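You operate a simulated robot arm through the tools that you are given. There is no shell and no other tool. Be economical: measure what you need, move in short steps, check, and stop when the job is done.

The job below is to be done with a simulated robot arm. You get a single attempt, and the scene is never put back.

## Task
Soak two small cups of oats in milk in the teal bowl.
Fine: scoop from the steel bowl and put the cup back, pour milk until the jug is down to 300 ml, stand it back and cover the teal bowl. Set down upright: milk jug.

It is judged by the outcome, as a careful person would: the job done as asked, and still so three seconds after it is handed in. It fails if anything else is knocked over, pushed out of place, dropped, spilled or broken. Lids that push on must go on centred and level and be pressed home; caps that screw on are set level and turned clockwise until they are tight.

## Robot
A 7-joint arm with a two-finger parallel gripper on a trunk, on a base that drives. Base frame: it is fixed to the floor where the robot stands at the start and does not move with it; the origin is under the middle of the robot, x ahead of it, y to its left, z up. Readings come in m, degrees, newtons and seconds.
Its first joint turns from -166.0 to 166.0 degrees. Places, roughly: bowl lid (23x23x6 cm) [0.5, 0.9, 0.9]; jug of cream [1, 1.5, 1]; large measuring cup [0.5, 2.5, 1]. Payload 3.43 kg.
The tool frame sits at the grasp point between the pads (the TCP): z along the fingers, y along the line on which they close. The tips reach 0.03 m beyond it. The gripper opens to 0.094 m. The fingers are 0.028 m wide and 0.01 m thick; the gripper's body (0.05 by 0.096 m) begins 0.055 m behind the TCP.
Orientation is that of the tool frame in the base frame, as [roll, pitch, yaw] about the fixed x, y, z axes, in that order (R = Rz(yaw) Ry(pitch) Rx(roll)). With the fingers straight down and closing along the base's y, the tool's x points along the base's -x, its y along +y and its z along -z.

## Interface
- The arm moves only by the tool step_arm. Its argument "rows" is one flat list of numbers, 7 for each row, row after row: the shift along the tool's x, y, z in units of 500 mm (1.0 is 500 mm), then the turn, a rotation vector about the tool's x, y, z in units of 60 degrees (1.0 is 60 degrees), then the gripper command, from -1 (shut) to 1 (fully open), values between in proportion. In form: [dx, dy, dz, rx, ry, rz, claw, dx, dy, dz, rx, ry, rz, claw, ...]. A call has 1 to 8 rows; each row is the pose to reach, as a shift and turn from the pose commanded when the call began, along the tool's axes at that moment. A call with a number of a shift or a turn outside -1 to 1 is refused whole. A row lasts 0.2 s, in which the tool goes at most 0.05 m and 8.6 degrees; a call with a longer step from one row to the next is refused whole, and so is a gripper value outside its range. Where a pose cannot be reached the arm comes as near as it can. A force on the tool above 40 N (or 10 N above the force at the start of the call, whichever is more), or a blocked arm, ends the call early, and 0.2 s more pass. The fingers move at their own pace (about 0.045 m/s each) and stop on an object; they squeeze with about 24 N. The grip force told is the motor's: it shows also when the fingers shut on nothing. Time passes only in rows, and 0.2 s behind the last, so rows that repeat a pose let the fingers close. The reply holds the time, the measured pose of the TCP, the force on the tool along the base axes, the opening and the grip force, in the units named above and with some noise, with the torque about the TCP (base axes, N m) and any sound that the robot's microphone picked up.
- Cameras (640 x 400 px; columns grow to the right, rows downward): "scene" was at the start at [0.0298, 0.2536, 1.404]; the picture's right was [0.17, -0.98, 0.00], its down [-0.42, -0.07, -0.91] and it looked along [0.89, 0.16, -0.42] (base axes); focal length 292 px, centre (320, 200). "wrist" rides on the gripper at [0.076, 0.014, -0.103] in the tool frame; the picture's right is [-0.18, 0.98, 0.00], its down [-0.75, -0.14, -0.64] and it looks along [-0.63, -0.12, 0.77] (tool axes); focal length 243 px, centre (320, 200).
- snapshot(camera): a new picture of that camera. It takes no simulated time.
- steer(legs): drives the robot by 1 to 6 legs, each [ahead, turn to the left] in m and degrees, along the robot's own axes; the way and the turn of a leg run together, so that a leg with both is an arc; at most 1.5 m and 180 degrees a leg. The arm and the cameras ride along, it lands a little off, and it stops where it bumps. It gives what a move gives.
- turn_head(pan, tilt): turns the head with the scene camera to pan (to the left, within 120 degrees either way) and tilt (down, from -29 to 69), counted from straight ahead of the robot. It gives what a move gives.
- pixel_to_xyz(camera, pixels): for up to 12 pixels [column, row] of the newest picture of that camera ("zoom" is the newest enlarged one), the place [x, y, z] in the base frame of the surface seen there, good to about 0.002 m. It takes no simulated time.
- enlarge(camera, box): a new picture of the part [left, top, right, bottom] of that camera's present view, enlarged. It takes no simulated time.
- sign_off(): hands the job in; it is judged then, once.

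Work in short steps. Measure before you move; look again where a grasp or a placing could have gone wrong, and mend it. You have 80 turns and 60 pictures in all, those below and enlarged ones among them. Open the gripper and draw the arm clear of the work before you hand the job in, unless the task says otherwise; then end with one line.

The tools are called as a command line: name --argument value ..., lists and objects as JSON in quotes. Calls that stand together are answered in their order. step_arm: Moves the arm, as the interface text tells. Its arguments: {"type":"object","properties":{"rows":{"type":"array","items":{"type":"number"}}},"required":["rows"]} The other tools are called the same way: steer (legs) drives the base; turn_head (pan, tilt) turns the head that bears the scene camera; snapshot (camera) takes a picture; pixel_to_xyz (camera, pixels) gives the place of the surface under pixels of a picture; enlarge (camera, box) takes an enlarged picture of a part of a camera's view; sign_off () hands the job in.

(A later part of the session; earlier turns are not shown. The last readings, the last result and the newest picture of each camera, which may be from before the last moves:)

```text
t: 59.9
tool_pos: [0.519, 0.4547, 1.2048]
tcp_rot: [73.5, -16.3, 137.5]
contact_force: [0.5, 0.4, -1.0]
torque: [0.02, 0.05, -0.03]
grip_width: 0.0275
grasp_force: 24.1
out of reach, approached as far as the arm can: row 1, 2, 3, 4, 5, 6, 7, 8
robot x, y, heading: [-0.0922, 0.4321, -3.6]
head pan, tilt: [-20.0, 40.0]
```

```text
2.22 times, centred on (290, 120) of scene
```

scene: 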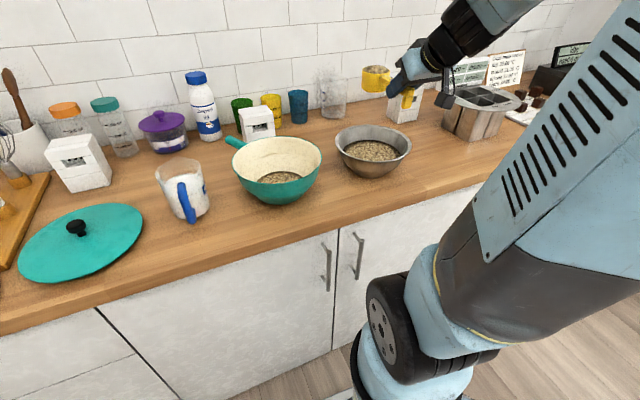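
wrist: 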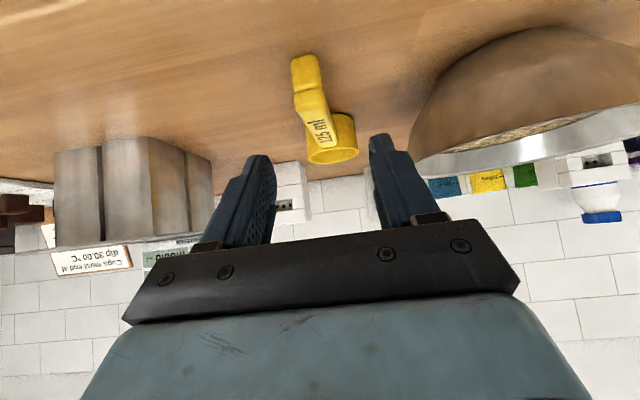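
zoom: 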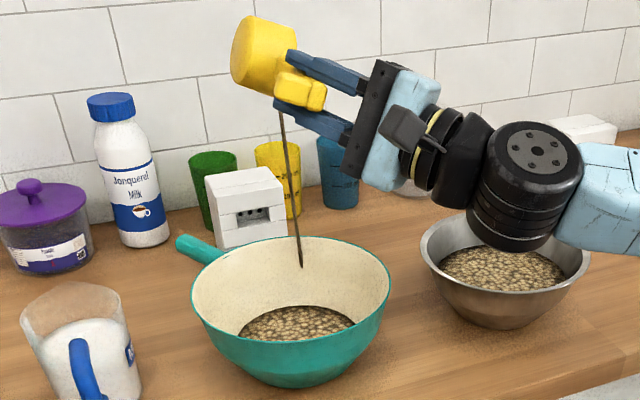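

Nearly empty, still landing inside. A little more roll and hold.

step_arm --rows '[0, 0, 0, -0.06, 0, 0.06, -1, 0, 0, 0, -0.12, 0, 0.12, -1, 0, 0, 0, -0.12, 0, 0.12, -1, 0, 0, 0, -0.12, 0, 0.12, -1, 0, 0, 0, -0.12, 0, 0.12, -1, 0, 0, 0, -0.12, 0, 0.12, -1, 0, 0, 0, -0.12, 0, 0.12, -1]'

enlarge --camera "scene" --box '[200, 30, 380, 210]'

```text
t: 61.5
tool_pos: [0.5311, 0.4517, 1.208]
tcp_rot: [65.5, -23.1, 140.0]
contact_force: [0.1, 0.2, -0.5]
torque: [-0.03, 0.04, 0.0]
grip_width: 0.0274
grasp_force: 24.2
out of reach, approached as far as the arm can: row 1, 2, 3, 4, 5, 6, 7
robot x, y, heading: [-0.0918, 0.4334, -3.5]
head pan, tilt: [-20.0, 40.0]
```

```text
2.22 times, centred on (290, 120) of scene
```

zoom: 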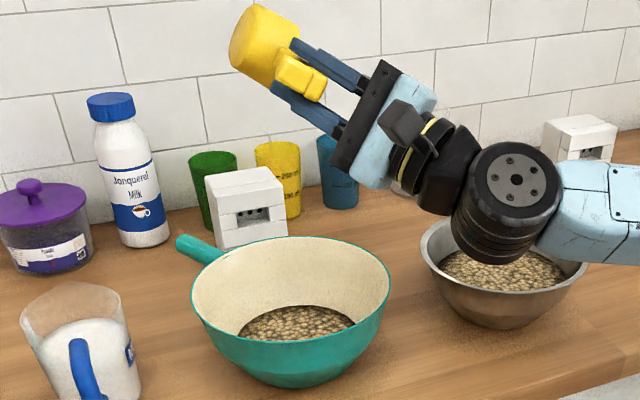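

Both cups are in. Roll back as before.

step_arm --rows '[0, 0.02, 0, 0.088, 0, -0.088, -1, 0.02, 0.049, -0.011, 0.177, 0, -0.177, -1, 0.04, 0.049, -0.022, 0.265, 0, -0.265, -1, 0.06, 0.049, -0.034, 0.354, 0, -0.354, -1, 0.08, 0.049, -0.045, 0.442, 0, -0.442, -1, 0.1, 0.049, -0.058, 0.53, 0, -0.53, -1, 0.12, 0.049, -0.075, 0.619, 0, -0.619, -1, 0.137, 0.049, -0.089, 0.707, 0, -0.707, -1]'

step_arm --rows '[-0.029, -0.033, -0.031, 0.096, 0, -0.096, -1, -0.058, -0.067, -0.062, 0.192, 0, -0.192, -1, -0.087, -0.1, -0.092, 0.287, 0, -0.287, -1, -0.117, -0.133, -0.123, 0.383, 0, -0.383, -1, -0.146, -0.167, -0.154, 0.479, 0, -0.479, -1, -0.175, -0.2, -0.185, 0.575, 0, -0.575, -1, -0.204, -0.234, -0.215, 0.67, 0, -0.67, -1, -0.233, -0.267, -0.246, 0.75, 0, -0.75, -1]'

```text
t: 63.3
tool_pos: [0.4518, 0.4524, 1.2389]
tcp_rot: [109.9, 18.3, 138.3]
contact_force: [0.2, -0.6, -1.0]
torque: [0.02, 0.01, 0.05]
grip_width: 0.0276
grasp_force: 24.1
robot x, y, heading: [-0.0926, 0.4297, -3.5]
head pan, tilt: [-20.0, 40.0]
```

```text
t: 65.1
tool_pos: [0.4455, 0.2397, 1.1954]
tcp_rot: [-179.3, 44.7, -179.6]
contact_force: [-0.3, 0.4, -1.0]
torque: [0.02, -0.04, 0.01]
grip_width: 0.0273
grasp_force: 24.2
robot x, y, heading: [-0.0922, 0.4283, -3.2]
head pan, tilt: [-20.0, 40.0]
```

Carry the cup back to above its original place.

step_arm --rows '[0.018, -0.066, 0.04, 0, 0, 0, -1, 0.037, -0.131, 0.08, 0, 0, 0, -1, 0.056, -0.196, 0.12, 0, 0, 0, -1, 0.075, -0.261, 0.16, 0, 0, 0, -1, 0.094, -0.326, 0.2, 0, 0, 0, -1, 0.112, -0.391, 0.2415, 0, 0, 0, -1, 0.112, -0.391, 0.2415, 0, 0, 0, -1]'

```text
t: 66.7
tool_pos: [0.4914, 0.0434, 1.0702]
tcp_rot: [-179.5, 44.5, -179.6]
contact_force: [0.4, -0.5, 0.3]
torque: [0.0, 0.05, 0.02]
grip_width: 0.0273
grasp_force: 24.2
robot x, y, heading: [-0.0963, 0.4321, -3.7]
head pan, tilt: [-20.0, 40.0]
```

Lower it to the counter (TCP z 0.941).

step_arm --rows '[0.06, 0, 0.06, 0, 0, 0, -1, 0.12, 0, 0.12, 0, 0, 0, -1, 0.165, 0, 0.165, 0, 0, 0, -1, 0.178, 0, 0.178, 0, 0, 0, -1, 0.183, 0, 0.183, 0, 0, 0, -1]'

enlarge --camera "scene" --box '[380, 100, 500, 180]'

```text
t: 67.9
tool_pos: [0.4901, 0.0427, 0.943]
tcp_rot: [-179.5, 44.6, -179.7]
contact_force: [-1.1, -0.5, -1.6]
torque: [-0.01, 0.03, 0.0]
grip_width: 0.0275
grasp_force: 24.0
robot x, y, heading: [-0.0909, 0.4294, -3.7]
head pan, tilt: [-20.0, 40.0]
```

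```text
5.00 times, centred on (440, 140) of scene
```

zoom: 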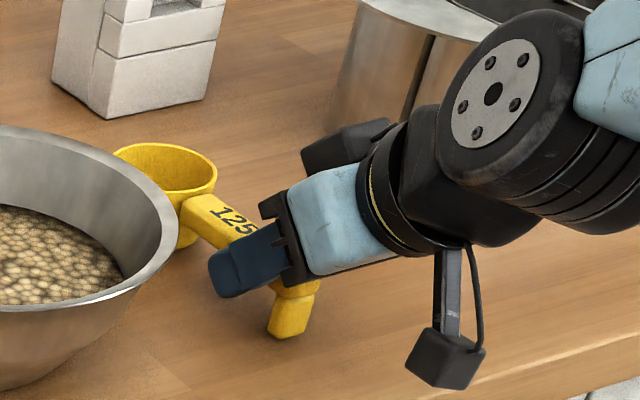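

About 2 mm above the old height; ease down 2 mm, open, and withdraw along the tool axis.

step_arm --rows '[0.003, 0, 0.003, 0, 0, 0, -1, 0.003, 0, 0.003, 0, 0, 0, 0.2, 0.003, 0, 0.003, 0, 0, 0, 0.2, 0.003, 0, 0.003, 0, 0, 0, 0.2, 0.003, 0, -0.07, 0, 0, 0, 0.2, 0.003, 0, -0.15, 0, 0, 0, 0.2, -0.06, 0, -0.22, 0, 0, 0, 0.2, -0.14, 0, -0.27, 0, 0, 0, 0.2]'

snapshot --camera "scene"

```text
t: 69.7
tool_pos: [0.446, 0.045, 1.0876]
tcp_rot: [-179.5, 44.7, -179.7]
contact_force: [0.1, 1.3, 0.0]
torque: [0.04, 0.02, 0.01]
grip_width: 0.0564
grasp_force: 0.1
robot x, y, heading: [-0.094, 0.4302, -3.9]
head pan, tilt: [-20.0, 40.0]
```

```text
25 pictures are left
```

scene: 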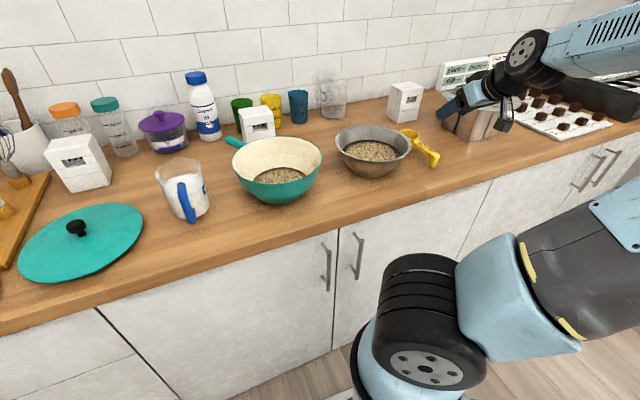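

Cup is back in place. Now measure the milk jug in detail.

enlarge --camera "scene" --box '[135, 140, 235, 230]'

pixel_to_xyz --camera "scene" --pixels '[[156, 172], [202, 168], [180, 160], [178, 178], [199, 195], [172, 200], [183, 190], [190, 217], [190, 180], [205, 190], [189, 222], [212, 212]]'

```text
4.44 times, centred on (185, 185) of scene
```

zoom: 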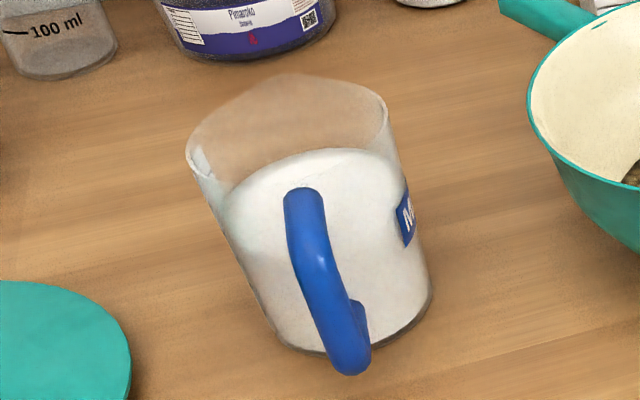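

```text
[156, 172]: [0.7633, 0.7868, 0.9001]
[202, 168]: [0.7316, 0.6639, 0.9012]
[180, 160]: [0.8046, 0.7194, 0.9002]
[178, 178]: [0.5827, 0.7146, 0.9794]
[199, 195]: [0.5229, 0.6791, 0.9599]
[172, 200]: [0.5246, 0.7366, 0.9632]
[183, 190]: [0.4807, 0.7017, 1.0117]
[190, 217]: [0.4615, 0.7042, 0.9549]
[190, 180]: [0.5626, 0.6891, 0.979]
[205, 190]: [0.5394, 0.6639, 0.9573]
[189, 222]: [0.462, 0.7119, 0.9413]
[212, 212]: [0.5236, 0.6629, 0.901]
```

Jug: centre ≈(0.562,0.704), milk surface z 0.979, handle bar toward me at x≈0.462, y≈0.704. I'll back the base 0.13 m for room, then move the arm toward the jug.

steer --legs '[[-0.13, 0]]'

```text
t: 71.0
tool_pos: [0.3151, 0.0526, 1.0889]
tcp_rot: [-179.4, 44.6, -179.6]
contact_force: [-1.2, 0.2, 0.6]
torque: [0.03, -0.02, 0.0]
grip_width: 0.0564
grasp_force: 0.1
robot x, y, heading: [-0.2223, 0.4342, -3.4]
head pan, tilt: [-20.0, 40.0]
```

Swing the arm left in front of the bowls to a spot before the jug handle.

step_arm --rows '[-0.01, 0.094, -0.002, 0, 0, 0, 0.5, -0.02, 0.188, -0.004, 0, 0, 0, 0.5, -0.03, 0.282, -0.006, 0, 0, 0, 0.5, -0.04, 0.376, -0.008, 0, 0, 0, 0.5, -0.05, 0.47, -0.01, 0, 0, 0, 0.5, -0.06, 0.565, -0.012, 0, 0, 0, 0.5, -0.07, 0.66, -0.014, 0, 0, 0, 0.5]'

step_arm --rows '[-0.002, 0.094, 0.01, 0, 0, 0, 0.2, -0.004, 0.188, 0.02, 0, 0, 0, 0.2, -0.006, 0.282, 0.03, 0, 0, 0, 0.2, -0.008, 0.376, 0.04, 0, 0, 0, 0.2, -0.01, 0.47, 0.05, 0, 0, 0, 0.2, -0.012, 0.56, 0.06, 0, 0, 0, 0.2, -0.014, 0.64, 0.07, 0, 0, 0, 0.2]'

snapshot --camera "wrist"

```text
t: 72.5
tool_pos: [0.3347, 0.3847, 1.1164]
tcp_rot: [-179.6, 44.7, -179.8]
contact_force: [-0.2, 0.1, -0.4]
torque: [0.01, -0.01, 0.03]
grip_width: 0.0704
grasp_force: 0.0
robot x, y, heading: [-0.2214, 0.4363, -3.3]
head pan, tilt: [-20.0, 40.0]
```

```text
t: 74.2
tool_pos: [0.3648, 0.7021, 1.0912]
tcp_rot: [178.3, 43.2, 179.1]
contact_force: [0.0, -1.4, 0.0]
torque: [0.11, -0.02, 0.08]
grip_width: 0.0562
grasp_force: 0.1
robot x, y, heading: [-0.2234, 0.4354, -3.8]
head pan, tilt: [-20.0, 40.0]
```

```text
23 pictures are left
```

wrist: 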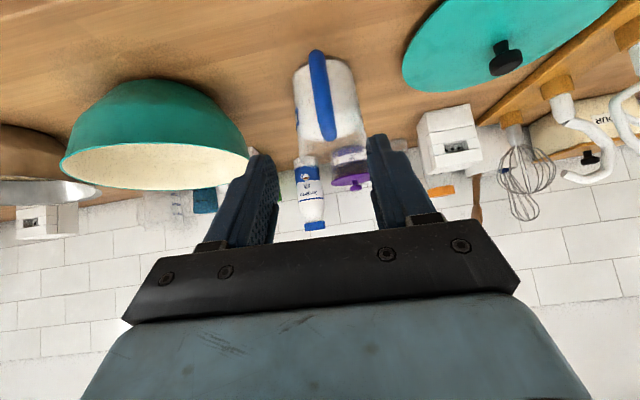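

Enlarge the jug in the wrist view and measure the handle bar.

enlarge --camera "wrist" --box '[270, 30, 390, 160]'

pixel_to_xyz --camera "wrist" --pixels '[[317, 53], [318, 70], [321, 90], [325, 115], [329, 137], [310, 60], [327, 60], [314, 90], [329, 90], [299, 90], [355, 90]]'

```text
3.08 times, centred on (330, 95) of wrist
```

zoom: 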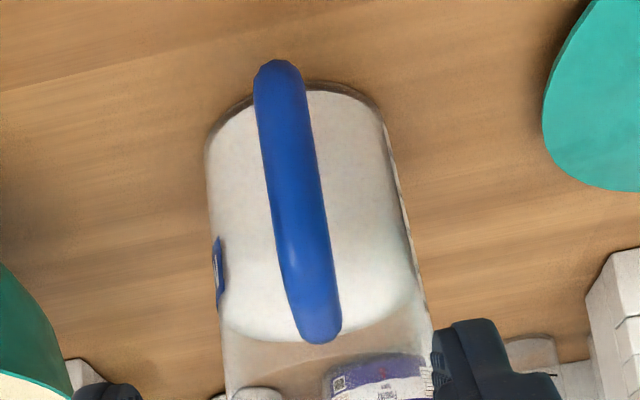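

```text
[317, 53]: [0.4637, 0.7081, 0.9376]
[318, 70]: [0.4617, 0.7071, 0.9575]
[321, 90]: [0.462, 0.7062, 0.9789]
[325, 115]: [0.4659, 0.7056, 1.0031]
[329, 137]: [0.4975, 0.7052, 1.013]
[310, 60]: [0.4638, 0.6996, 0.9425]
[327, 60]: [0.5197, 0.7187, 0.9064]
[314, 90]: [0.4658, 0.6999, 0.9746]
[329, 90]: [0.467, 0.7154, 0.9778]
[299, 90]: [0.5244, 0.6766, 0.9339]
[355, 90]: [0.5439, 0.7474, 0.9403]
```

The handle bar is vertical at x≈0.462–0.48, y≈0.707, z 0.935–1.005. The graduations seem to be on the jug's +y side; a tighter zoom checks this.

enlarge --camera "wrist" --box '[325, 65, 365, 165]'

```text
4.00 times, centred on (345, 115) of wrist
```

zoom: 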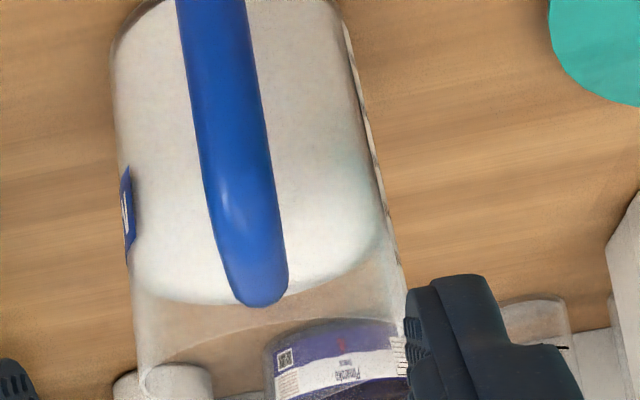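

The pose is off by ~2° with a small force; check the whole scene before going on.

snapshot --camera "scene"

step_arm --rows '[0, 0, 0, 0, 0, 0, 0.2]'

```text
20 pictures are left
```

scene: 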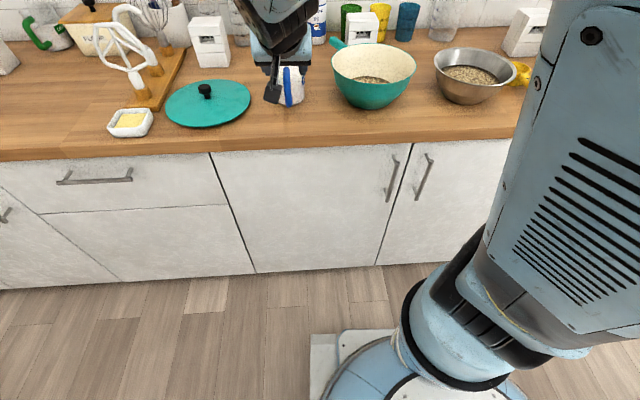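

```text
t: 74.5
tool_pos: [0.3655, 0.7023, 1.0916]
tcp_rot: [178.5, 43.3, 179.1]
contact_force: [0.3, -0.1, -0.4]
torque: [0.02, 0.01, -0.02]
grip_width: 0.0563
grasp_force: 0.0
robot x, y, heading: [-0.2241, 0.438, -3.2]
head pan, tilt: [-20.0, 40.0]
```

No contact. Advance to the handle with the small orientation fix and close.

step_arm --rows '[0.003, 0.001, 0.08, 0.009, -0.015, -0.006, 0.2, 0.006, 0.002, 0.16, 0.018, -0.03, -0.011, 0.2, 0.008, 0.003, 0.24, 0.018, -0.03, -0.011, 0.2, 0.011, 0.004, 0.317, 0.018, -0.03, -0.011, 0.2, 0.011, 0.004, 0.317, 0.018, -0.03, -0.011, -1, 0.011, 0.004, 0.317, 0.018, -0.03, -0.011, -1, 0.011, 0.004, 0.317, 0.018, -0.03, -0.011, -1, 0.011, 0.004, 0.317, 0.018, -0.03, -0.011, -1]'

turn_head --pan 0 --tilt 30

enlarge --camera "scene" --box '[200, 120, 440, 270]'

```text
t: 76.3
tool_pos: [0.4729, 0.7048, 0.9772]
tcp_rot: [-177.6, 46.5, -178.6]
contact_force: [0.2, 0.6, 0.5]
torque: [0.16, 0.06, 0.07]
grip_width: 0.022
grasp_force: 23.8
robot x, y, heading: [-0.2222, 0.4391, -3.6]
head pan, tilt: [-20.0, 40.0]
```

```text
t: 77.2
tool_pos: [0.4736, 0.7053, 0.9777]
tcp_rot: [-177.7, 46.3, -178.6]
contact_force: [0.3, 0.5, -1.0]
torque: [0.12, 0.11, 0.02]
grip_width: 0.022
grasp_force: 24.3
robot x, y, heading: [-0.2234, 0.4388, -3.5]
head pan, tilt: [0.0, 30.0]
```

```text
2.67 times, centred on (320, 195) of scene
```

zoom: 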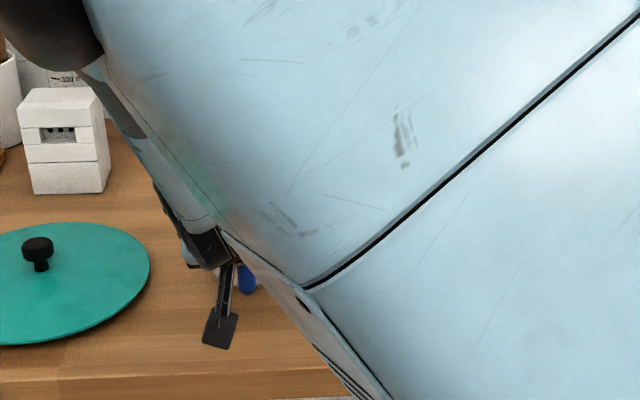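

Handle gripped (22 mm, 24 N). Lift 1.5 cm gently and check for slip with the wrist camera.

step_arm --rows '[-0.005, 0, -0.005, 0, 0, 0, -1, -0.01, 0, -0.01, 0, 0, 0, -1, -0.021, 0, -0.021, 0, 0, 0, -1, -0.021, 0, -0.021, 0, 0, 0, -1]'

snapshot --camera "wrist"

```text
t: 78.2
tool_pos: [0.4722, 0.705, 0.9926]
tcp_rot: [-177.7, 46.4, -178.6]
contact_force: [0.0, 0.7, -4.2]
torque: [-0.01, 0.29, 0.0]
grip_width: 0.022
grasp_force: 24.3
robot x, y, heading: [-0.2234, 0.4394, -3.5]
head pan, tilt: [0.0, 30.0]
```

```text
18 pictures are left
```

wrist: 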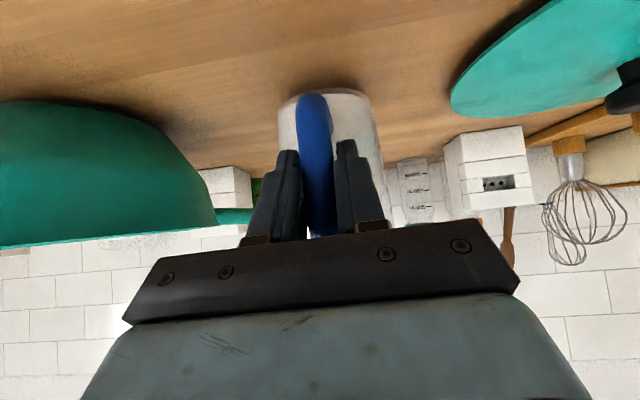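

Jug holds (≈4.2 N, no slip). Lift it well up, and bring it back and to the right in front of the teal bowl.

step_arm --rows '[-0.05, -0.002, -0.047, 0, 0, 0, -1, -0.105, -0.004, -0.1, 0, 0, 0, -1, -0.16, -0.006, -0.153, 0, 0, 0, -1, -0.217, -0.008, -0.207, 0, 0, 0, -1, -0.178, -0.078, -0.245, 0, 0, 0, -1, -0.139, -0.15, -0.283, 0, 0, 0, -1, -0.1, -0.225, -0.321, 0, 0, 0, -1, -0.06, -0.299, -0.36, 0, 0, 0, -1]'

turn_head --pan -20 --tilt 25

snapshot --camera "scene"

```text
t: 80.0
tool_pos: [0.3613, 0.5611, 1.1394]
tcp_rot: [-177.9, 46.2, -178.7]
contact_force: [0.2, 0.8, -4.5]
torque: [-0.04, 0.36, 0.01]
grip_width: 0.0214
grasp_force: 24.3
robot x, y, heading: [-0.2243, 0.4404, -3.8]
head pan, tilt: [0.0, 30.0]
```

```text
t: 80.8
tool_pos: [0.3614, 0.5614, 1.1399]
tcp_rot: [-177.9, 46.2, -178.8]
contact_force: [0.3, 1.7, -4.3]
torque: [-0.02, 0.31, 0.05]
grip_width: 0.0219
grasp_force: 23.9
robot x, y, heading: [-0.2236, 0.4385, -3.5]
head pan, tilt: [-20.0, 25.0]
```

```text
17 pictures are left
```

scene: 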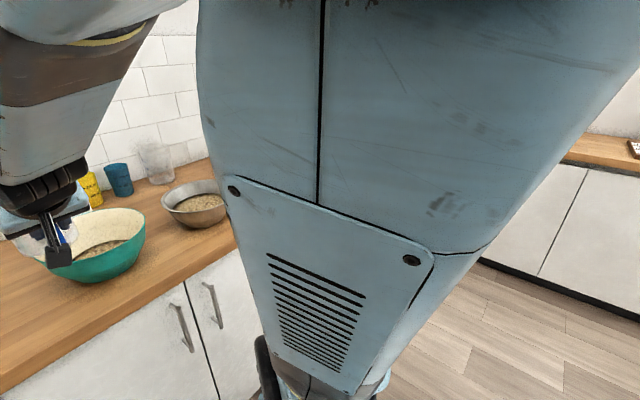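

The elbow is near the camera, but the jug is visible at the left (60,235). Pan to it and zoom.

turn_head --pan 15 --tilt 28

snapshot --camera "scene"

```text
t: 81.8
tool_pos: [0.361, 0.561, 1.1398]
tcp_rot: [-177.9, 46.2, -178.7]
contact_force: [-0.6, 0.3, -4.3]
torque: [-0.03, 0.28, 0.02]
grip_width: 0.0217
grasp_force: 24.1
robot x, y, heading: [-0.2232, 0.4399, -3.4]
head pan, tilt: [15.0, 28.0]
```

```text
16 pictures are left
```

scene: 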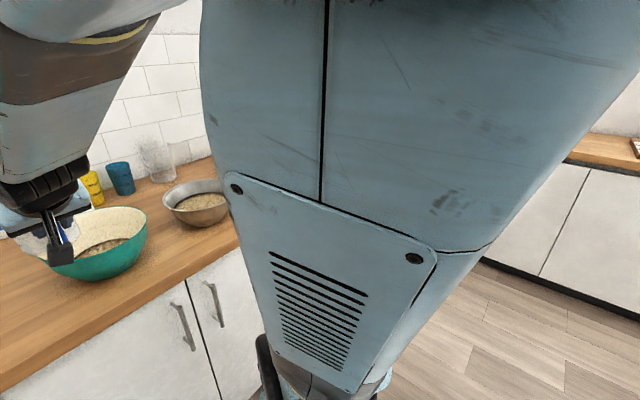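

The head view seems pushed aside by the elbow. Move the jug to the pouring position over the near side of the bowl and zoom to read the scale.

step_arm --rows '[-0.013, -0.038, -0.003, 0, 0, 0, -1, -0.026, -0.076, -0.005, 0, 0, 0, -1, -0.04, -0.115, -0.008, 0, 0, 0, -1, -0.053, -0.153, -0.011, 0, 0, 0, -1]'

enlarge --camera "scene" --box '[0, 140, 240, 290]'

```text
t: 82.8
tool_pos: [0.3757, 0.4846, 1.1662]
tcp_rot: [-177.8, 46.3, -178.5]
contact_force: [0.4, -0.5, -4.2]
torque: [0.0, 0.3, -0.02]
grip_width: 0.0219
grasp_force: 23.9
robot x, y, heading: [-0.2211, 0.4378, -3.7]
head pan, tilt: [15.0, 28.0]
```

```text
2.67 times, centred on (120, 215) of scene
```

zoom: 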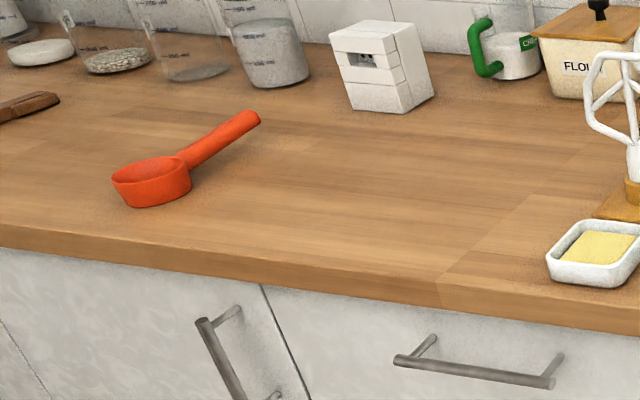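

The head is free again. Pan it to the jug.

turn_head --pan -14 --tilt 25

snapshot --camera "scene"

```text
t: 83.8
tool_pos: [0.3747, 0.4852, 1.167]
tcp_rot: [-177.7, 46.4, -178.6]
contact_force: [0.0, -0.5, -5.6]
torque: [0.0, 0.31, 0.03]
grip_width: 0.0217
grasp_force: 24.4
robot x, y, heading: [-0.2241, 0.4402, -3.4]
head pan, tilt: [-14.0, 25.0]
```

```text
14 pictures are left
```

scene: 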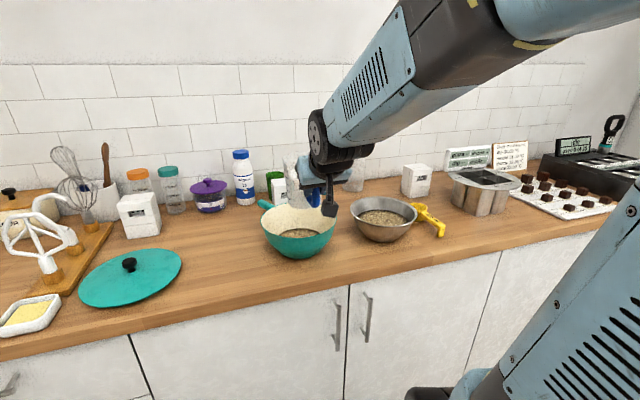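

Clear view now; zoom on the jug at (308,178).

enlarge --camera "scene" --box '[280, 150, 344, 214]'

```text
6.25 times, centred on (312, 182) of scene
```

zoom: 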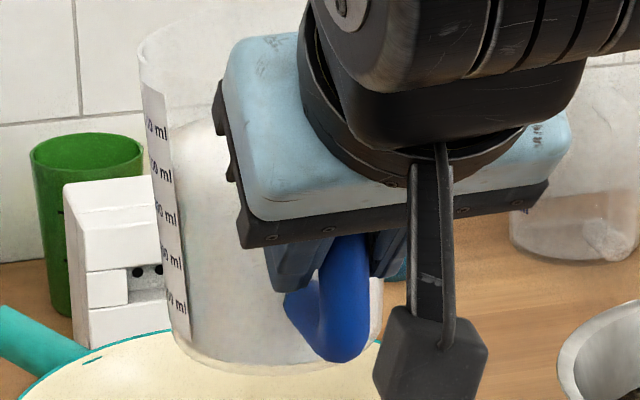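

The +y side shows marks (100…500 ml, rows 305, 260, 213, 172, 130). Measure mark heights and the milk surface.

pixel_to_xyz --camera "zoom" --pixels '[[178, 303], [172, 258], [167, 213], [162, 170], [157, 128], [190, 150], [205, 130], [188, 175], [200, 355], [185, 120], [215, 180], [150, 70]]'

```text
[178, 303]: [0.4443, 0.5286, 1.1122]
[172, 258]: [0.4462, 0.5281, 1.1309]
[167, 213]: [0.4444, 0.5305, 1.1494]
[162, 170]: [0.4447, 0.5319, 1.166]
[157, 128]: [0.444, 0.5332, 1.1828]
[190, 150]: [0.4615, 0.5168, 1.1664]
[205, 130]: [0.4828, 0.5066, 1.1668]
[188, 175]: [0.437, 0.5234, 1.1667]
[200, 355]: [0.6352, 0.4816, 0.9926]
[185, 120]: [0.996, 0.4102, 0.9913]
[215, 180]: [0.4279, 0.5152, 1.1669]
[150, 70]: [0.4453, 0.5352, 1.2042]
```

Milk surface (z 1.1667) is at the 4th mark = 400 ml; the 300 mark is 17 mm lower. Tilt the jug to about 44° over the bowl.

step_arm --rows '[0, 0, 0, 0, 0.12, 0, -1, 0, 0, 0, 0, 0.24, 0, -1, 0, 0, 0, 0, 0.36, 0, -1, 0, 0, 0, 0, 0.48, 0, -1, 0, 0, 0, 0, 0.59, 0, -1, 0, 0, 0, 0, 0.667, 0, -1, 0, 0, 0, 0, 0.72, 0, -1, 0, 0, 0, 0, 0.733, 0, -1]'

enlarge --camera "scene" --box '[240, 120, 380, 280]'

```text
t: 85.6
tool_pos: [0.3737, 0.4849, 1.167]
tcp_rot: [-178.4, 2.3, 179.8]
contact_force: [0.4, -1.1, -5.0]
torque: [-0.01, 0.14, 0.0]
grip_width: 0.0217
grasp_force: 24.2
robot x, y, heading: [-0.2195, 0.4344, -3.7]
head pan, tilt: [-14.0, 25.0]
```

```text
2.50 times, centred on (310, 200) of scene
```

zoom: 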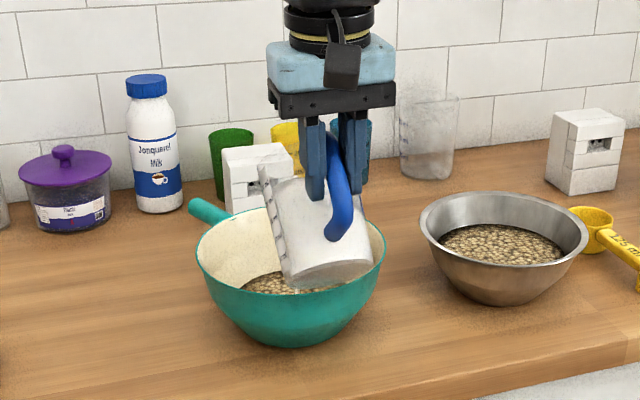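

Tilted without touching the bowl. Add 4° and hold to let the flow settle.

step_arm --rows '[0, 0, 0, 0, 0.03, 0, -1, 0, 0, 0, 0, 0.06, 0, -1, 0, 0, 0, 0, 0.06, 0, -1, 0, 0, 0, 0, 0.06, 0, -1, 0, 0, 0, 0, 0.06, 0, -1, 0, 0, 0, 0, 0.06, 0, -1, 0, 0, 0, 0, 0.06, 0, -1, 0, 0, 0, 0, 0.06, 0, -1]'

step_arm --rows '[0, 0, 0, 0, -0.13, 0, -1, 0, 0, 0, 0, -0.26, 0, -1, 0, 0, 0, 0, -0.39, 0, -1, 0, 0, 0, 0, -0.52, 0, -1, 0, 0, 0, 0, -0.65, 0, -1, 0, 0, 0, 0, -0.75, 0, -1, 0, 0, 0, 0, -0.793, 0, -1, 0, 0, 0, 0, -0.793, 0, -1]'

enlarge --camera "scene" --box '[280, 150, 344, 214]'

pixel_to_xyz --camera "zoom" --pixels '[[178, 303], [172, 258], [167, 213], [162, 170], [190, 150], [205, 150], [188, 175], [215, 180], [190, 190], [195, 200], [205, 200]]'

```text
t: 87.4
tool_pos: [0.3752, 0.4848, 1.1664]
tcp_rot: [-178.5, -1.2, 179.7]
contact_force: [0.7, 0.0, -3.3]
torque: [-0.01, 0.09, 0.01]
grip_width: 0.0218
grasp_force: 24.2
robot x, y, heading: [-0.2208, 0.4379, -3.6]
head pan, tilt: [-14.0, 25.0]
```

```text
t: 89.2
tool_pos: [0.3737, 0.484, 1.1664]
tcp_rot: [-177.8, 46.5, -178.6]
contact_force: [0.1, -0.8, -4.8]
torque: [-0.07, 0.28, -0.01]
grip_width: 0.0217
grasp_force: 23.9
robot x, y, heading: [-0.2208, 0.441, -3.4]
head pan, tilt: [-14.0, 25.0]
```

```text
6.25 times, centred on (312, 182) of scene
```

zoom: 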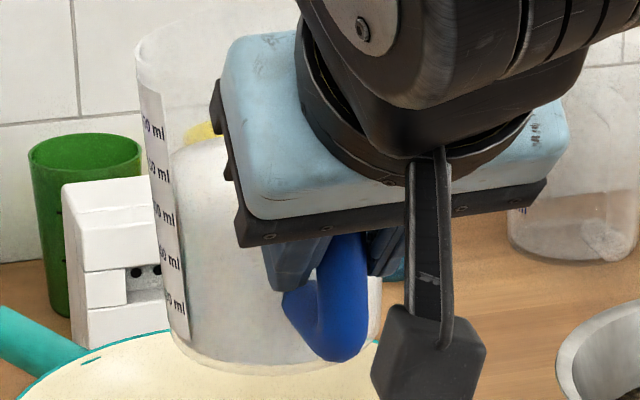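

```text
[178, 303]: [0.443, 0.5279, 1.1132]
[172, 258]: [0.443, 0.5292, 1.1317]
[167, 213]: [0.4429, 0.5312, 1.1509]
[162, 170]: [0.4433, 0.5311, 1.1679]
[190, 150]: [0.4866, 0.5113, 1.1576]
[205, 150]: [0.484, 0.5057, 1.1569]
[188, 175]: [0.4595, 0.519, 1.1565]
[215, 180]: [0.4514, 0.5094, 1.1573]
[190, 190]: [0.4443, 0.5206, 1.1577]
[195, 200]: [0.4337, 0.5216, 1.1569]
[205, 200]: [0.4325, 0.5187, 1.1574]
```

Level is now ≈343 ml (z 1.157; 300 mark at 1.150). Pour again to 52° and hold, then bring it upright and measure.

step_arm --rows '[0, 0, 0, 0, 0.13, 0, -1, 0, 0, 0, 0, 0.26, 0, -1, 0, 0, 0, 0, 0.39, 0, -1, 0, 0, 0, 0, 0.52, 0, -1, 0, 0, 0, 0, 0.65, 0, -1, 0, 0, 0, 0, 0.77, 0, -1, 0, 0, 0, 0, 0.84, 0, -1, 0, 0, 0, 0, 0.867, 0, -1]'

step_arm --rows '[0, 0, 0, 0, 0, 0, -1, 0, 0, 0, 0, 0, 0, -1, 0, 0, 0, 0, 0, 0, -1, 0, 0, 0, 0, 0, 0, -1, 0, 0, 0, 0, 0, 0, -1, 0, 0, 0, 0, 0, 0, -1, 0, 0, 0, 0, 0, 0, -1]'

step_arm --rows '[0, 0, 0, 0, -0.13, 0, -1, 0, 0, 0, 0, -0.26, 0, -1, 0, 0, 0, 0, -0.39, 0, -1, 0, 0, 0, 0, -0.52, 0, -1, 0, 0, 0, 0, -0.65, 0, -1, 0, 0, 0, 0, -0.77, 0, -1, 0, 0, 0, 0, -0.84, 0, -1, 0, 0, 0, 0, -0.867, 0, -1]'

enlarge --camera "scene" --box '[280, 150, 344, 214]'

pixel_to_xyz --camera "zoom" --pixels '[[178, 303], [172, 258], [167, 213], [162, 170], [190, 180], [205, 180], [198, 200], [215, 195], [190, 205], [195, 215], [205, 215]]'

```text
t: 91.0
tool_pos: [0.3751, 0.4854, 1.1663]
tcp_rot: [-178.4, -5.7, 179.6]
contact_force: [-0.4, -0.7, -3.6]
torque: [0.04, 0.07, -0.01]
grip_width: 0.0217
grasp_force: 23.9
robot x, y, heading: [-0.2228, 0.4408, -3.3]
head pan, tilt: [-14.0, 25.0]
```

```text
t: 92.6
tool_pos: [0.3742, 0.4854, 1.1658]
tcp_rot: [-178.4, -5.6, 179.5]
contact_force: [-0.6, 0.6, -4.4]
torque: [-0.01, 0.06, 0.01]
grip_width: 0.0217
grasp_force: 24.2
robot x, y, heading: [-0.2208, 0.4366, -3.4]
head pan, tilt: [-14.0, 25.0]
```

```text
t: 94.4
tool_pos: [0.3747, 0.4846, 1.1674]
tcp_rot: [-177.7, 46.5, -178.6]
contact_force: [0.5, -0.5, -3.5]
torque: [0.01, 0.23, 0.01]
grip_width: 0.0217
grasp_force: 24.3
robot x, y, heading: [-0.2222, 0.4375, -3.6]
head pan, tilt: [-14.0, 25.0]
```

```text
6.25 times, centred on (312, 182) of scene
```

zoom: 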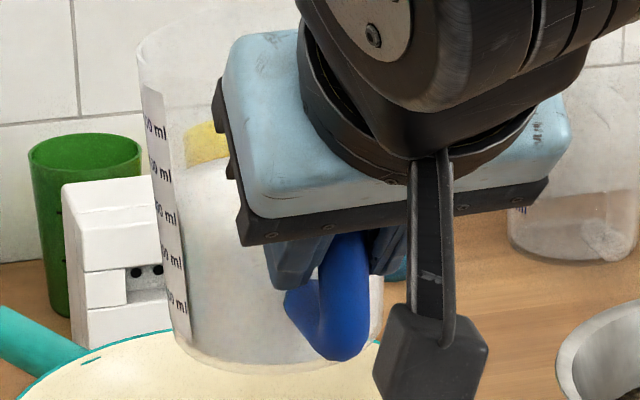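

```text
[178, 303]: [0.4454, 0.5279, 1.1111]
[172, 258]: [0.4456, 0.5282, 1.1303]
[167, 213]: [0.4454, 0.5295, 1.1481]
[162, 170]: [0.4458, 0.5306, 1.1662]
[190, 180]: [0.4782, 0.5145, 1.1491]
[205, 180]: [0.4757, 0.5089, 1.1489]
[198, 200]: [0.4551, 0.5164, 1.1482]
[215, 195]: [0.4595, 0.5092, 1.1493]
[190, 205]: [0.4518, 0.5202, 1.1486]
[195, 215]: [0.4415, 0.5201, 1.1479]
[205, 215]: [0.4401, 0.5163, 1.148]
```

Surface 1.1486 matches the 300 ml mark (≈1.149). Now carry the jug back above its original spot.

step_arm --rows '[-0.001, 0.06, -0.001, 0, 0, 0, -1, -0.002, 0.13, -0.003, 0, 0, 0, -1, -0.0034, 0.2, -0.0045, 0, 0, 0, -1, -0.023, 0.276, 0.038, 0, 0, 0, -1, -0.043, 0.351, 0.081, 0, 0, 0, -1, -0.066, 0.397, 0.132, 0, 0, 0, -1, -0.089, 0.443, 0.183, 0, 0, 0, -1, -0.089, 0.443, 0.183, 0, 0, 0, -1]'

```text
t: 96.2
tool_pos: [0.4714, 0.7042, 1.1307]
tcp_rot: [-177.8, 46.4, -178.7]
contact_force: [1.7, -0.7, -3.9]
torque: [0.07, 0.28, 0.02]
grip_width: 0.0218
grasp_force: 24.3
robot x, y, heading: [-0.2264, 0.436, -3.7]
head pan, tilt: [-14.0, 25.0]
```

Lower slowly onto the counter.

step_arm --rows '[0.06, 0.003, 0.058, 0, 0, 0, -1, 0.12, 0.005, 0.116, 0, 0, 0, -1, 0.17, 0.007, 0.165, 0, 0, 0, -1, 0.2, 0.009, 0.194, 0, 0, 0, -1, 0.212, 0.009, 0.206, 0, 0, 0, -1, 0.218, 0.0096, 0.212, 0, 0, 0, -1, 0.22, 0.0096, 0.2135, 0, 0, 0, -1]'

snapshot --camera "wrist"

```text
t: 97.8
tool_pos: [0.4744, 0.7064, 0.9783]
tcp_rot: [-177.9, 46.5, -178.7]
contact_force: [-3.9, 0.8, 14.3]
torque: [0.05, -0.41, 0.02]
grip_width: 0.022
grasp_force: 24.0
robot x, y, heading: [-0.2233, 0.4379, -3.7]
head pan, tilt: [-14.0, 25.0]
```

```text
9 pictures are left
```

wrist: 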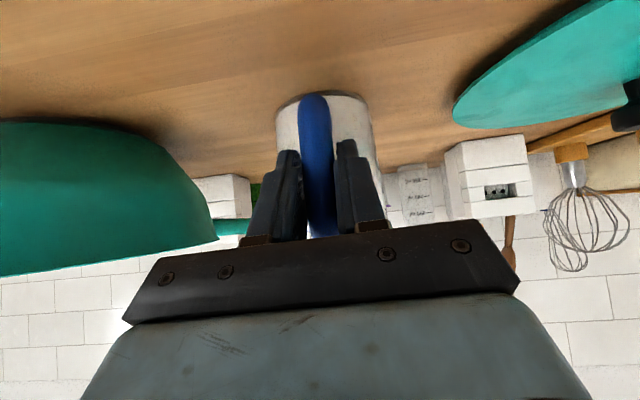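

Firm contact (14 N). Ease up 1 mm, open, then withdraw along the tool axis.

step_arm --rows '[-0.0015, 0, -0.0015, 0, 0, 0, -1, -0.002, 0, -0.002, 0, 0, 0, 0.1, -0.002, 0, -0.002, 0, 0, 0, 0.1, -0.002, 0, -0.002, 0, 0, 0, 0.1, -0.002, 0, -0.07, 0, 0, 0, 0.1, -0.002, 0, -0.15, 0, 0, 0, 0.1, -0.03, 0, -0.24, 0, 0, 0, 0.1, -0.09, 0, -0.31, 0, 0, 0, 0.1]'

snapshot --camera "scene"

```text
t: 99.5
tool_pos: [0.4452, 0.6006, 1.1004]
tcp_rot: [-178.4, 46.2, 168.3]
contact_force: [-0.8, 0.0, 0.7]
torque: [0.02, 0.01, 0.02]
grip_width: 0.0518
grasp_force: 0.1
robot x, y, heading: [-0.2213, 0.4384, -3.6]
head pan, tilt: [-14.0, 25.0]
stopped in row 8: the arm was blocked; the commanded pose is now the measured one
```

```text
8 pictures are left
```

scene: 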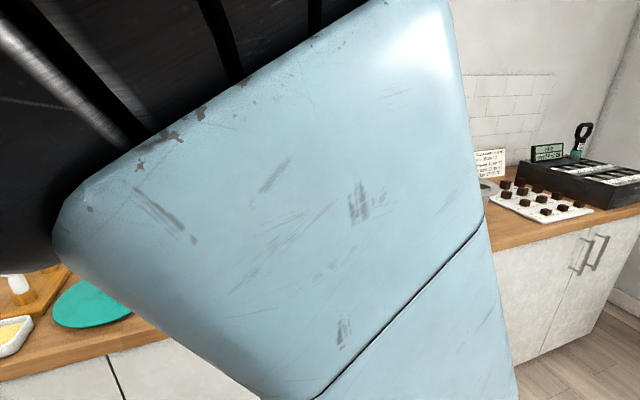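

The elbow pressed against the head boom and the arm was deflected, above the jug level. Move right and up to free it.

step_arm --rows '[-0.015, -0.06, -0.03, -0.028, 0, -0.027, 0.1, -0.03, -0.125, -0.06, -0.056, 0, -0.054, 0.1, -0.045, -0.19, -0.09, -0.085, 0, -0.081, 0.1, -0.06, -0.255, -0.12, -0.113, 0, -0.108, 0.1, -0.076, -0.318, -0.152, -0.141, 0, -0.135, 0.1]'

snapshot --camera "scene"

```text
t: 100.7
tool_pos: [0.3823, 0.4582, 1.1829]
tcp_rot: [-178.5, 45.9, -179.6]
contact_force: [0.6, 0.5, -1.0]
torque: [0.01, 0.01, 0.01]
grip_width: 0.0514
grasp_force: 0.0
robot x, y, heading: [-0.2234, 0.4398, -3.3]
head pan, tilt: [-14.0, 25.0]
```

```text
7 pictures are left
```

scene: 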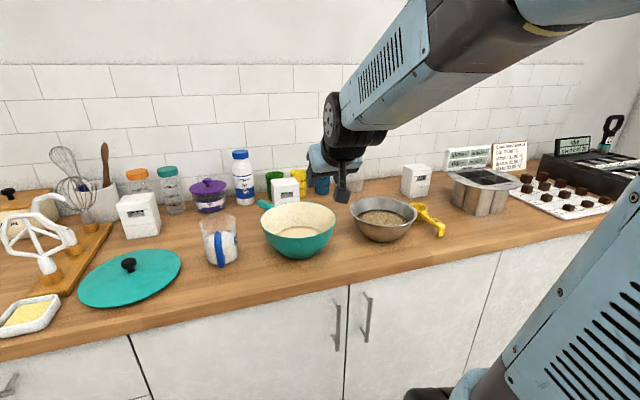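

All is upright; milk is in. Now shift the base left so the lid is in front of me and the bowl to the right.

steer --legs '[[0, 47], [0, 46], [0.5, 0], [0, -45], [0, -46]]'

```text
t: 103.3
tool_pos: [0.2141, 0.8574, 1.1835]
tcp_rot: [-178.4, 45.9, -137.5]
contact_force: [0.0, -0.7, -0.4]
torque: [0.02, -0.02, 0.04]
grip_width: 0.0517
grasp_force: 0.1
robot x, y, heading: [-0.2, 0.4071, 40.5]
head pan, tilt: [-14.0, 25.0]
stopped in leg 1: the robot was blocked; the commanded pose is now the measured one
```

It stopped a few degrees short again; continue in smaller turns.

steer --legs '[[0, 17], [0, 17], [0, 15], [0.5, 0], [0, -20], [0, -20]]'

```text
t: 106.3
tool_pos: [-0.1424, 1.0194, 1.1855]
tcp_rot: [-178.4, 45.8, -100.3]
contact_force: [-0.3, 0.2, 0.5]
torque: [0.02, -0.01, 0.0]
grip_width: 0.052
grasp_force: 0.0
robot x, y, heading: [-0.1636, 0.3996, 77.3]
head pan, tilt: [-14.0, 25.0]
stopped in leg 3: the robot was blocked; the commanded pose is now the measured one
```

Drive ahead along the counter from here and turn back in steps.

steer --legs '[[0, 8], [0.5, 0], [0, -20], [0, -20], [0, -20], [0, -20]]'

```text
t: 112.4
tool_pos: [0.2129, 1.4182, 1.1856]
tcp_rot: [-178.4, 45.8, -131.2]
contact_force: [0.3, 0.0, 0.6]
torque: [-0.04, -0.03, -0.03]
grip_width: 0.0515
grasp_force: 0.1
robot x, y, heading: [-0.1544, 0.9245, 45.8]
head pan, tilt: [-14.0, 25.0]
stopped in leg 4: the robot was blocked; the commanded pose is now the measured one
```

Nearly there: at (-0.154, 0.925), heading 46°. Continue turning right.

steer --legs '[[0, -16], [0, -16], [0, -16]]'

turn_head --pan -28 --tilt 38

snapshot --camera "scene"

```text
t: 115.4
tool_pos: [0.4398, 1.0959, 1.1859]
tcp_rot: [-178.4, 45.9, -168.6]
contact_force: [-0.1, -0.4, 0.9]
torque: [-0.03, 0.02, -0.04]
grip_width: 0.0515
grasp_force: 0.0
robot x, y, heading: [-0.1541, 0.9599, 8.2]
head pan, tilt: [-14.0, 25.0]
stopped in leg 3: the robot was blocked; the commanded pose is now the measured one
```

```text
t: 116.2
tool_pos: [0.4398, 1.0954, 1.1855]
tcp_rot: [-178.4, 46.0, -168.7]
contact_force: [0.3, -0.7, 0.1]
torque: [0.01, 0.02, -0.02]
grip_width: 0.0515
grasp_force: 0.1
robot x, y, heading: [-0.1564, 0.9606, 8.2]
head pan, tilt: [-28.0, 38.0]
```

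```text
6 pictures are left
```

scene: 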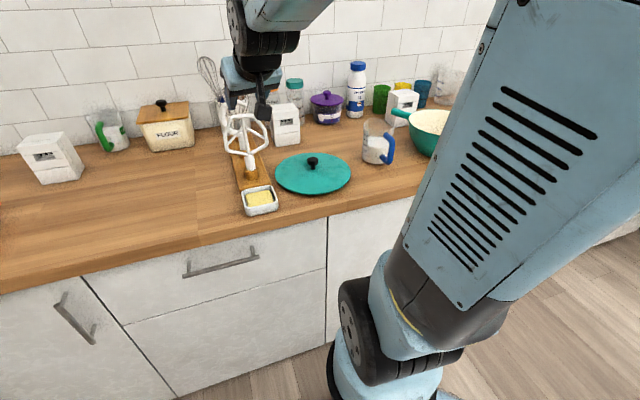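

Now measure lid knob, lid rim, beaters and the visible part of the bowl and jug.

pixel_to_xyz --camera "scene" --pixels '[[312, 159], [312, 166], [275, 172], [351, 172], [312, 192], [310, 153], [248, 118], [240, 150], [414, 112], [428, 153], [442, 108], [413, 130]]'

enlarge --camera "scene" --box '[260, 100, 460, 210]'

```text
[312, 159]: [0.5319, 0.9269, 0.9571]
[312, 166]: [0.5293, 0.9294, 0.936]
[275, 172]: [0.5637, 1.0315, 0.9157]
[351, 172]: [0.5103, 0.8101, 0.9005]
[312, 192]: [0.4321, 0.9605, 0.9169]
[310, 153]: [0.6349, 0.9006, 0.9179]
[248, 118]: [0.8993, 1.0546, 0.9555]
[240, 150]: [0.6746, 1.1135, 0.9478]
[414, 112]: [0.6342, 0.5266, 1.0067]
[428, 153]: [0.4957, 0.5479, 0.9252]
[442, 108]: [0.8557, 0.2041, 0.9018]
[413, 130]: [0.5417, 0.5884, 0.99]
```

```text
3.20 times, centred on (360, 155) of scene
```

zoom: 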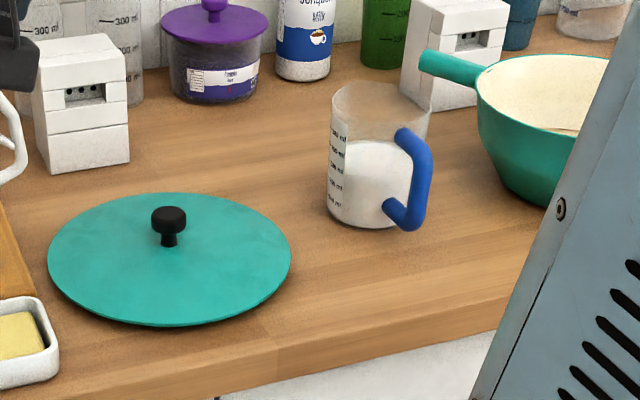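

Milk reads at the 3rd mark (300). Knob centre ≈(0.540,0.923), cap z≈0.957. Bring the tool vertical above the knob.

step_arm --rows '[0, -0.048, 0.015, 0, 0.096, 0, 0.4, -0.001, -0.095, 0.03, 0, 0.192, 0, 0.4, -0.001, -0.142, 0.05, 0, 0.288, 0, 0.4, -0.002, -0.19, 0.07, 0, 0.384, 0, 0.4, -0.002, -0.237, 0.1, 0, 0.48, 0, 0.4, -0.003, -0.284, 0.125, 0, 0.575, 0, 0.4, -0.003, -0.332, 0.15, 0, 0.67, 0, 0.4, -0.003, -0.379, 0.176, 0, 0.767, 0, 0.4]'

snapshot --camera "wrist"

pixel_to_xyz --camera "wrist" --pixels '[[320, 100], [320, 120], [310, 110], [330, 110], [320, 140], [300, 120], [340, 120], [320, 60], [250, 120], [400, 120], [320, 150], [320, 80]]'

```text
t: 118.0
tool_pos: [0.5357, 0.9192, 1.1306]
tcp_rot: [-178.8, -0.1, -169.8]
contact_force: [-1.2, 0.8, 1.5]
torque: [0.03, -0.01, -0.04]
grip_width: 0.0659
grasp_force: 0.0
robot x, y, heading: [-0.1563, 0.9613, 8.1]
head pan, tilt: [-28.0, 38.0]
```

```text
4 pictures are left
```

wrist: 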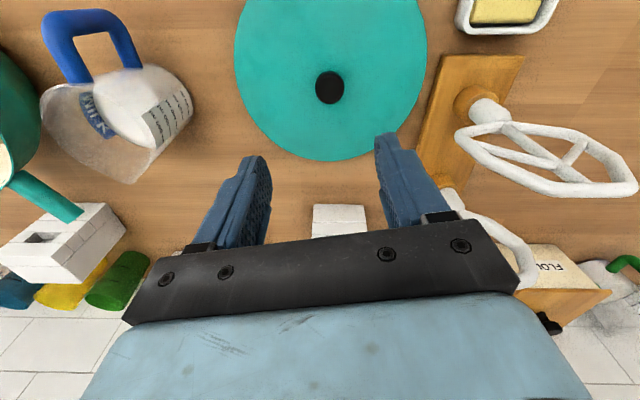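

```text
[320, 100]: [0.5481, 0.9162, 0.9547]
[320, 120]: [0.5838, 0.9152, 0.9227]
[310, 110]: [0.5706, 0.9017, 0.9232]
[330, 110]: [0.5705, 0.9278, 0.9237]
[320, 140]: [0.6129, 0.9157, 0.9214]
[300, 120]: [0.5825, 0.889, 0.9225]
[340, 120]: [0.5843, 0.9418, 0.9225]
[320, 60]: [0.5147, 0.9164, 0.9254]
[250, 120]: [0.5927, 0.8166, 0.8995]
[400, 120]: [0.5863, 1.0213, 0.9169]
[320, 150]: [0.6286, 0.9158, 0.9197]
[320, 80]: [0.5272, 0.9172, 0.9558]
```

Knob is at (329,87) in the wrist view; measure it and the lid rim more exactly.

pixel_to_xyz --camera "wrist" --pixels '[[329, 87], [318, 87], [341, 87], [329, 75], [329, 100], [238, 70], [424, 60], [330, 158], [250, 112], [415, 98], [245, 20], [418, 15]]'

```text
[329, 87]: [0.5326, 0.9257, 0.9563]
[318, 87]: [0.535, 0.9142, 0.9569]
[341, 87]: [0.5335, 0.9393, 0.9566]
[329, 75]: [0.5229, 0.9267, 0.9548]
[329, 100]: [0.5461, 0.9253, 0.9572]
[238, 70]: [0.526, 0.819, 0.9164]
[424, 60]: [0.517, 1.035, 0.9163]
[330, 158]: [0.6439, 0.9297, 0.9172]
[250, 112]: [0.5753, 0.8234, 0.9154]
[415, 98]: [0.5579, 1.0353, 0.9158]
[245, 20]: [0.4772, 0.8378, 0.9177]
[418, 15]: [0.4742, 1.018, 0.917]
```

Knob centre (0.534,0.9265), top z 0.9565, radius 14 mm. Descend over it and close.

step_arm --rows '[0.001, 0.006, 0.09, -0.01, 0, 0, 0.4, 0.002, 0.012, 0.18, -0.02, 0, 0, 0.4, 0.002, 0.017, 0.26, -0.02, 0, 0, 0.4, 0.002, 0.022, 0.343, -0.02, 0, 0, 0.4, 0.002, 0.022, 0.343, -0.02, 0, 0, -1, 0.002, 0.022, 0.343, -0.02, 0, 0, -1, 0.002, 0.022, 0.343, -0.02, 0, 0, -1]'

```text
t: 119.6
tool_pos: [0.535, 0.9259, 0.9578]
tcp_rot: [179.9, -0.2, -169.8]
contact_force: [-0.6, 0.2, -0.8]
torque: [0.03, 0.0, -0.01]
grip_width: 0.0306
grasp_force: 23.9
robot x, y, heading: [-0.158, 0.9644, 8.3]
head pan, tilt: [-28.0, 38.0]
```

Gripped (31 mm). Lift 20 cm and start moving right, high over the jug.

step_arm --rows '[0, 0, -0.09, 0, 0, 0, -1, 0, 0, -0.185, 0, 0, 0, -1, 0, 0, -0.28, 0, 0, 0, -1, 0, 0, -0.37, 0, 0, 0, -1, 0, 0, -0.42, 0, 0, 0, -1, 0.018, -0.095, -0.42, 0, 0, 0, -1, 0.035, -0.19, -0.42, 0, 0, 0, -1, 0.053, -0.285, -0.42, 0, 0, 0, -1]'

snapshot --camera "scene"

```text
t: 121.4
tool_pos: [0.5321, 0.7821, 1.1682]
tcp_rot: [179.9, -0.2, -169.8]
contact_force: [0.3, 1.1, -0.6]
torque: [-0.06, 0.03, -0.04]
grip_width: 0.0305
grasp_force: 23.6
robot x, y, heading: [-0.153, 0.962, 8.0]
head pan, tilt: [-28.0, 38.0]
```

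```text
3 pictures are left
```

scene: 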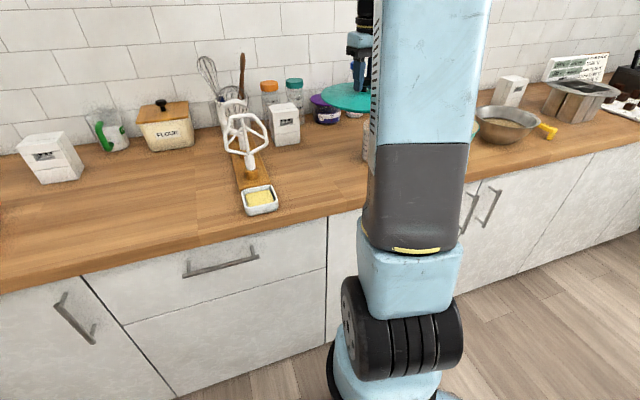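

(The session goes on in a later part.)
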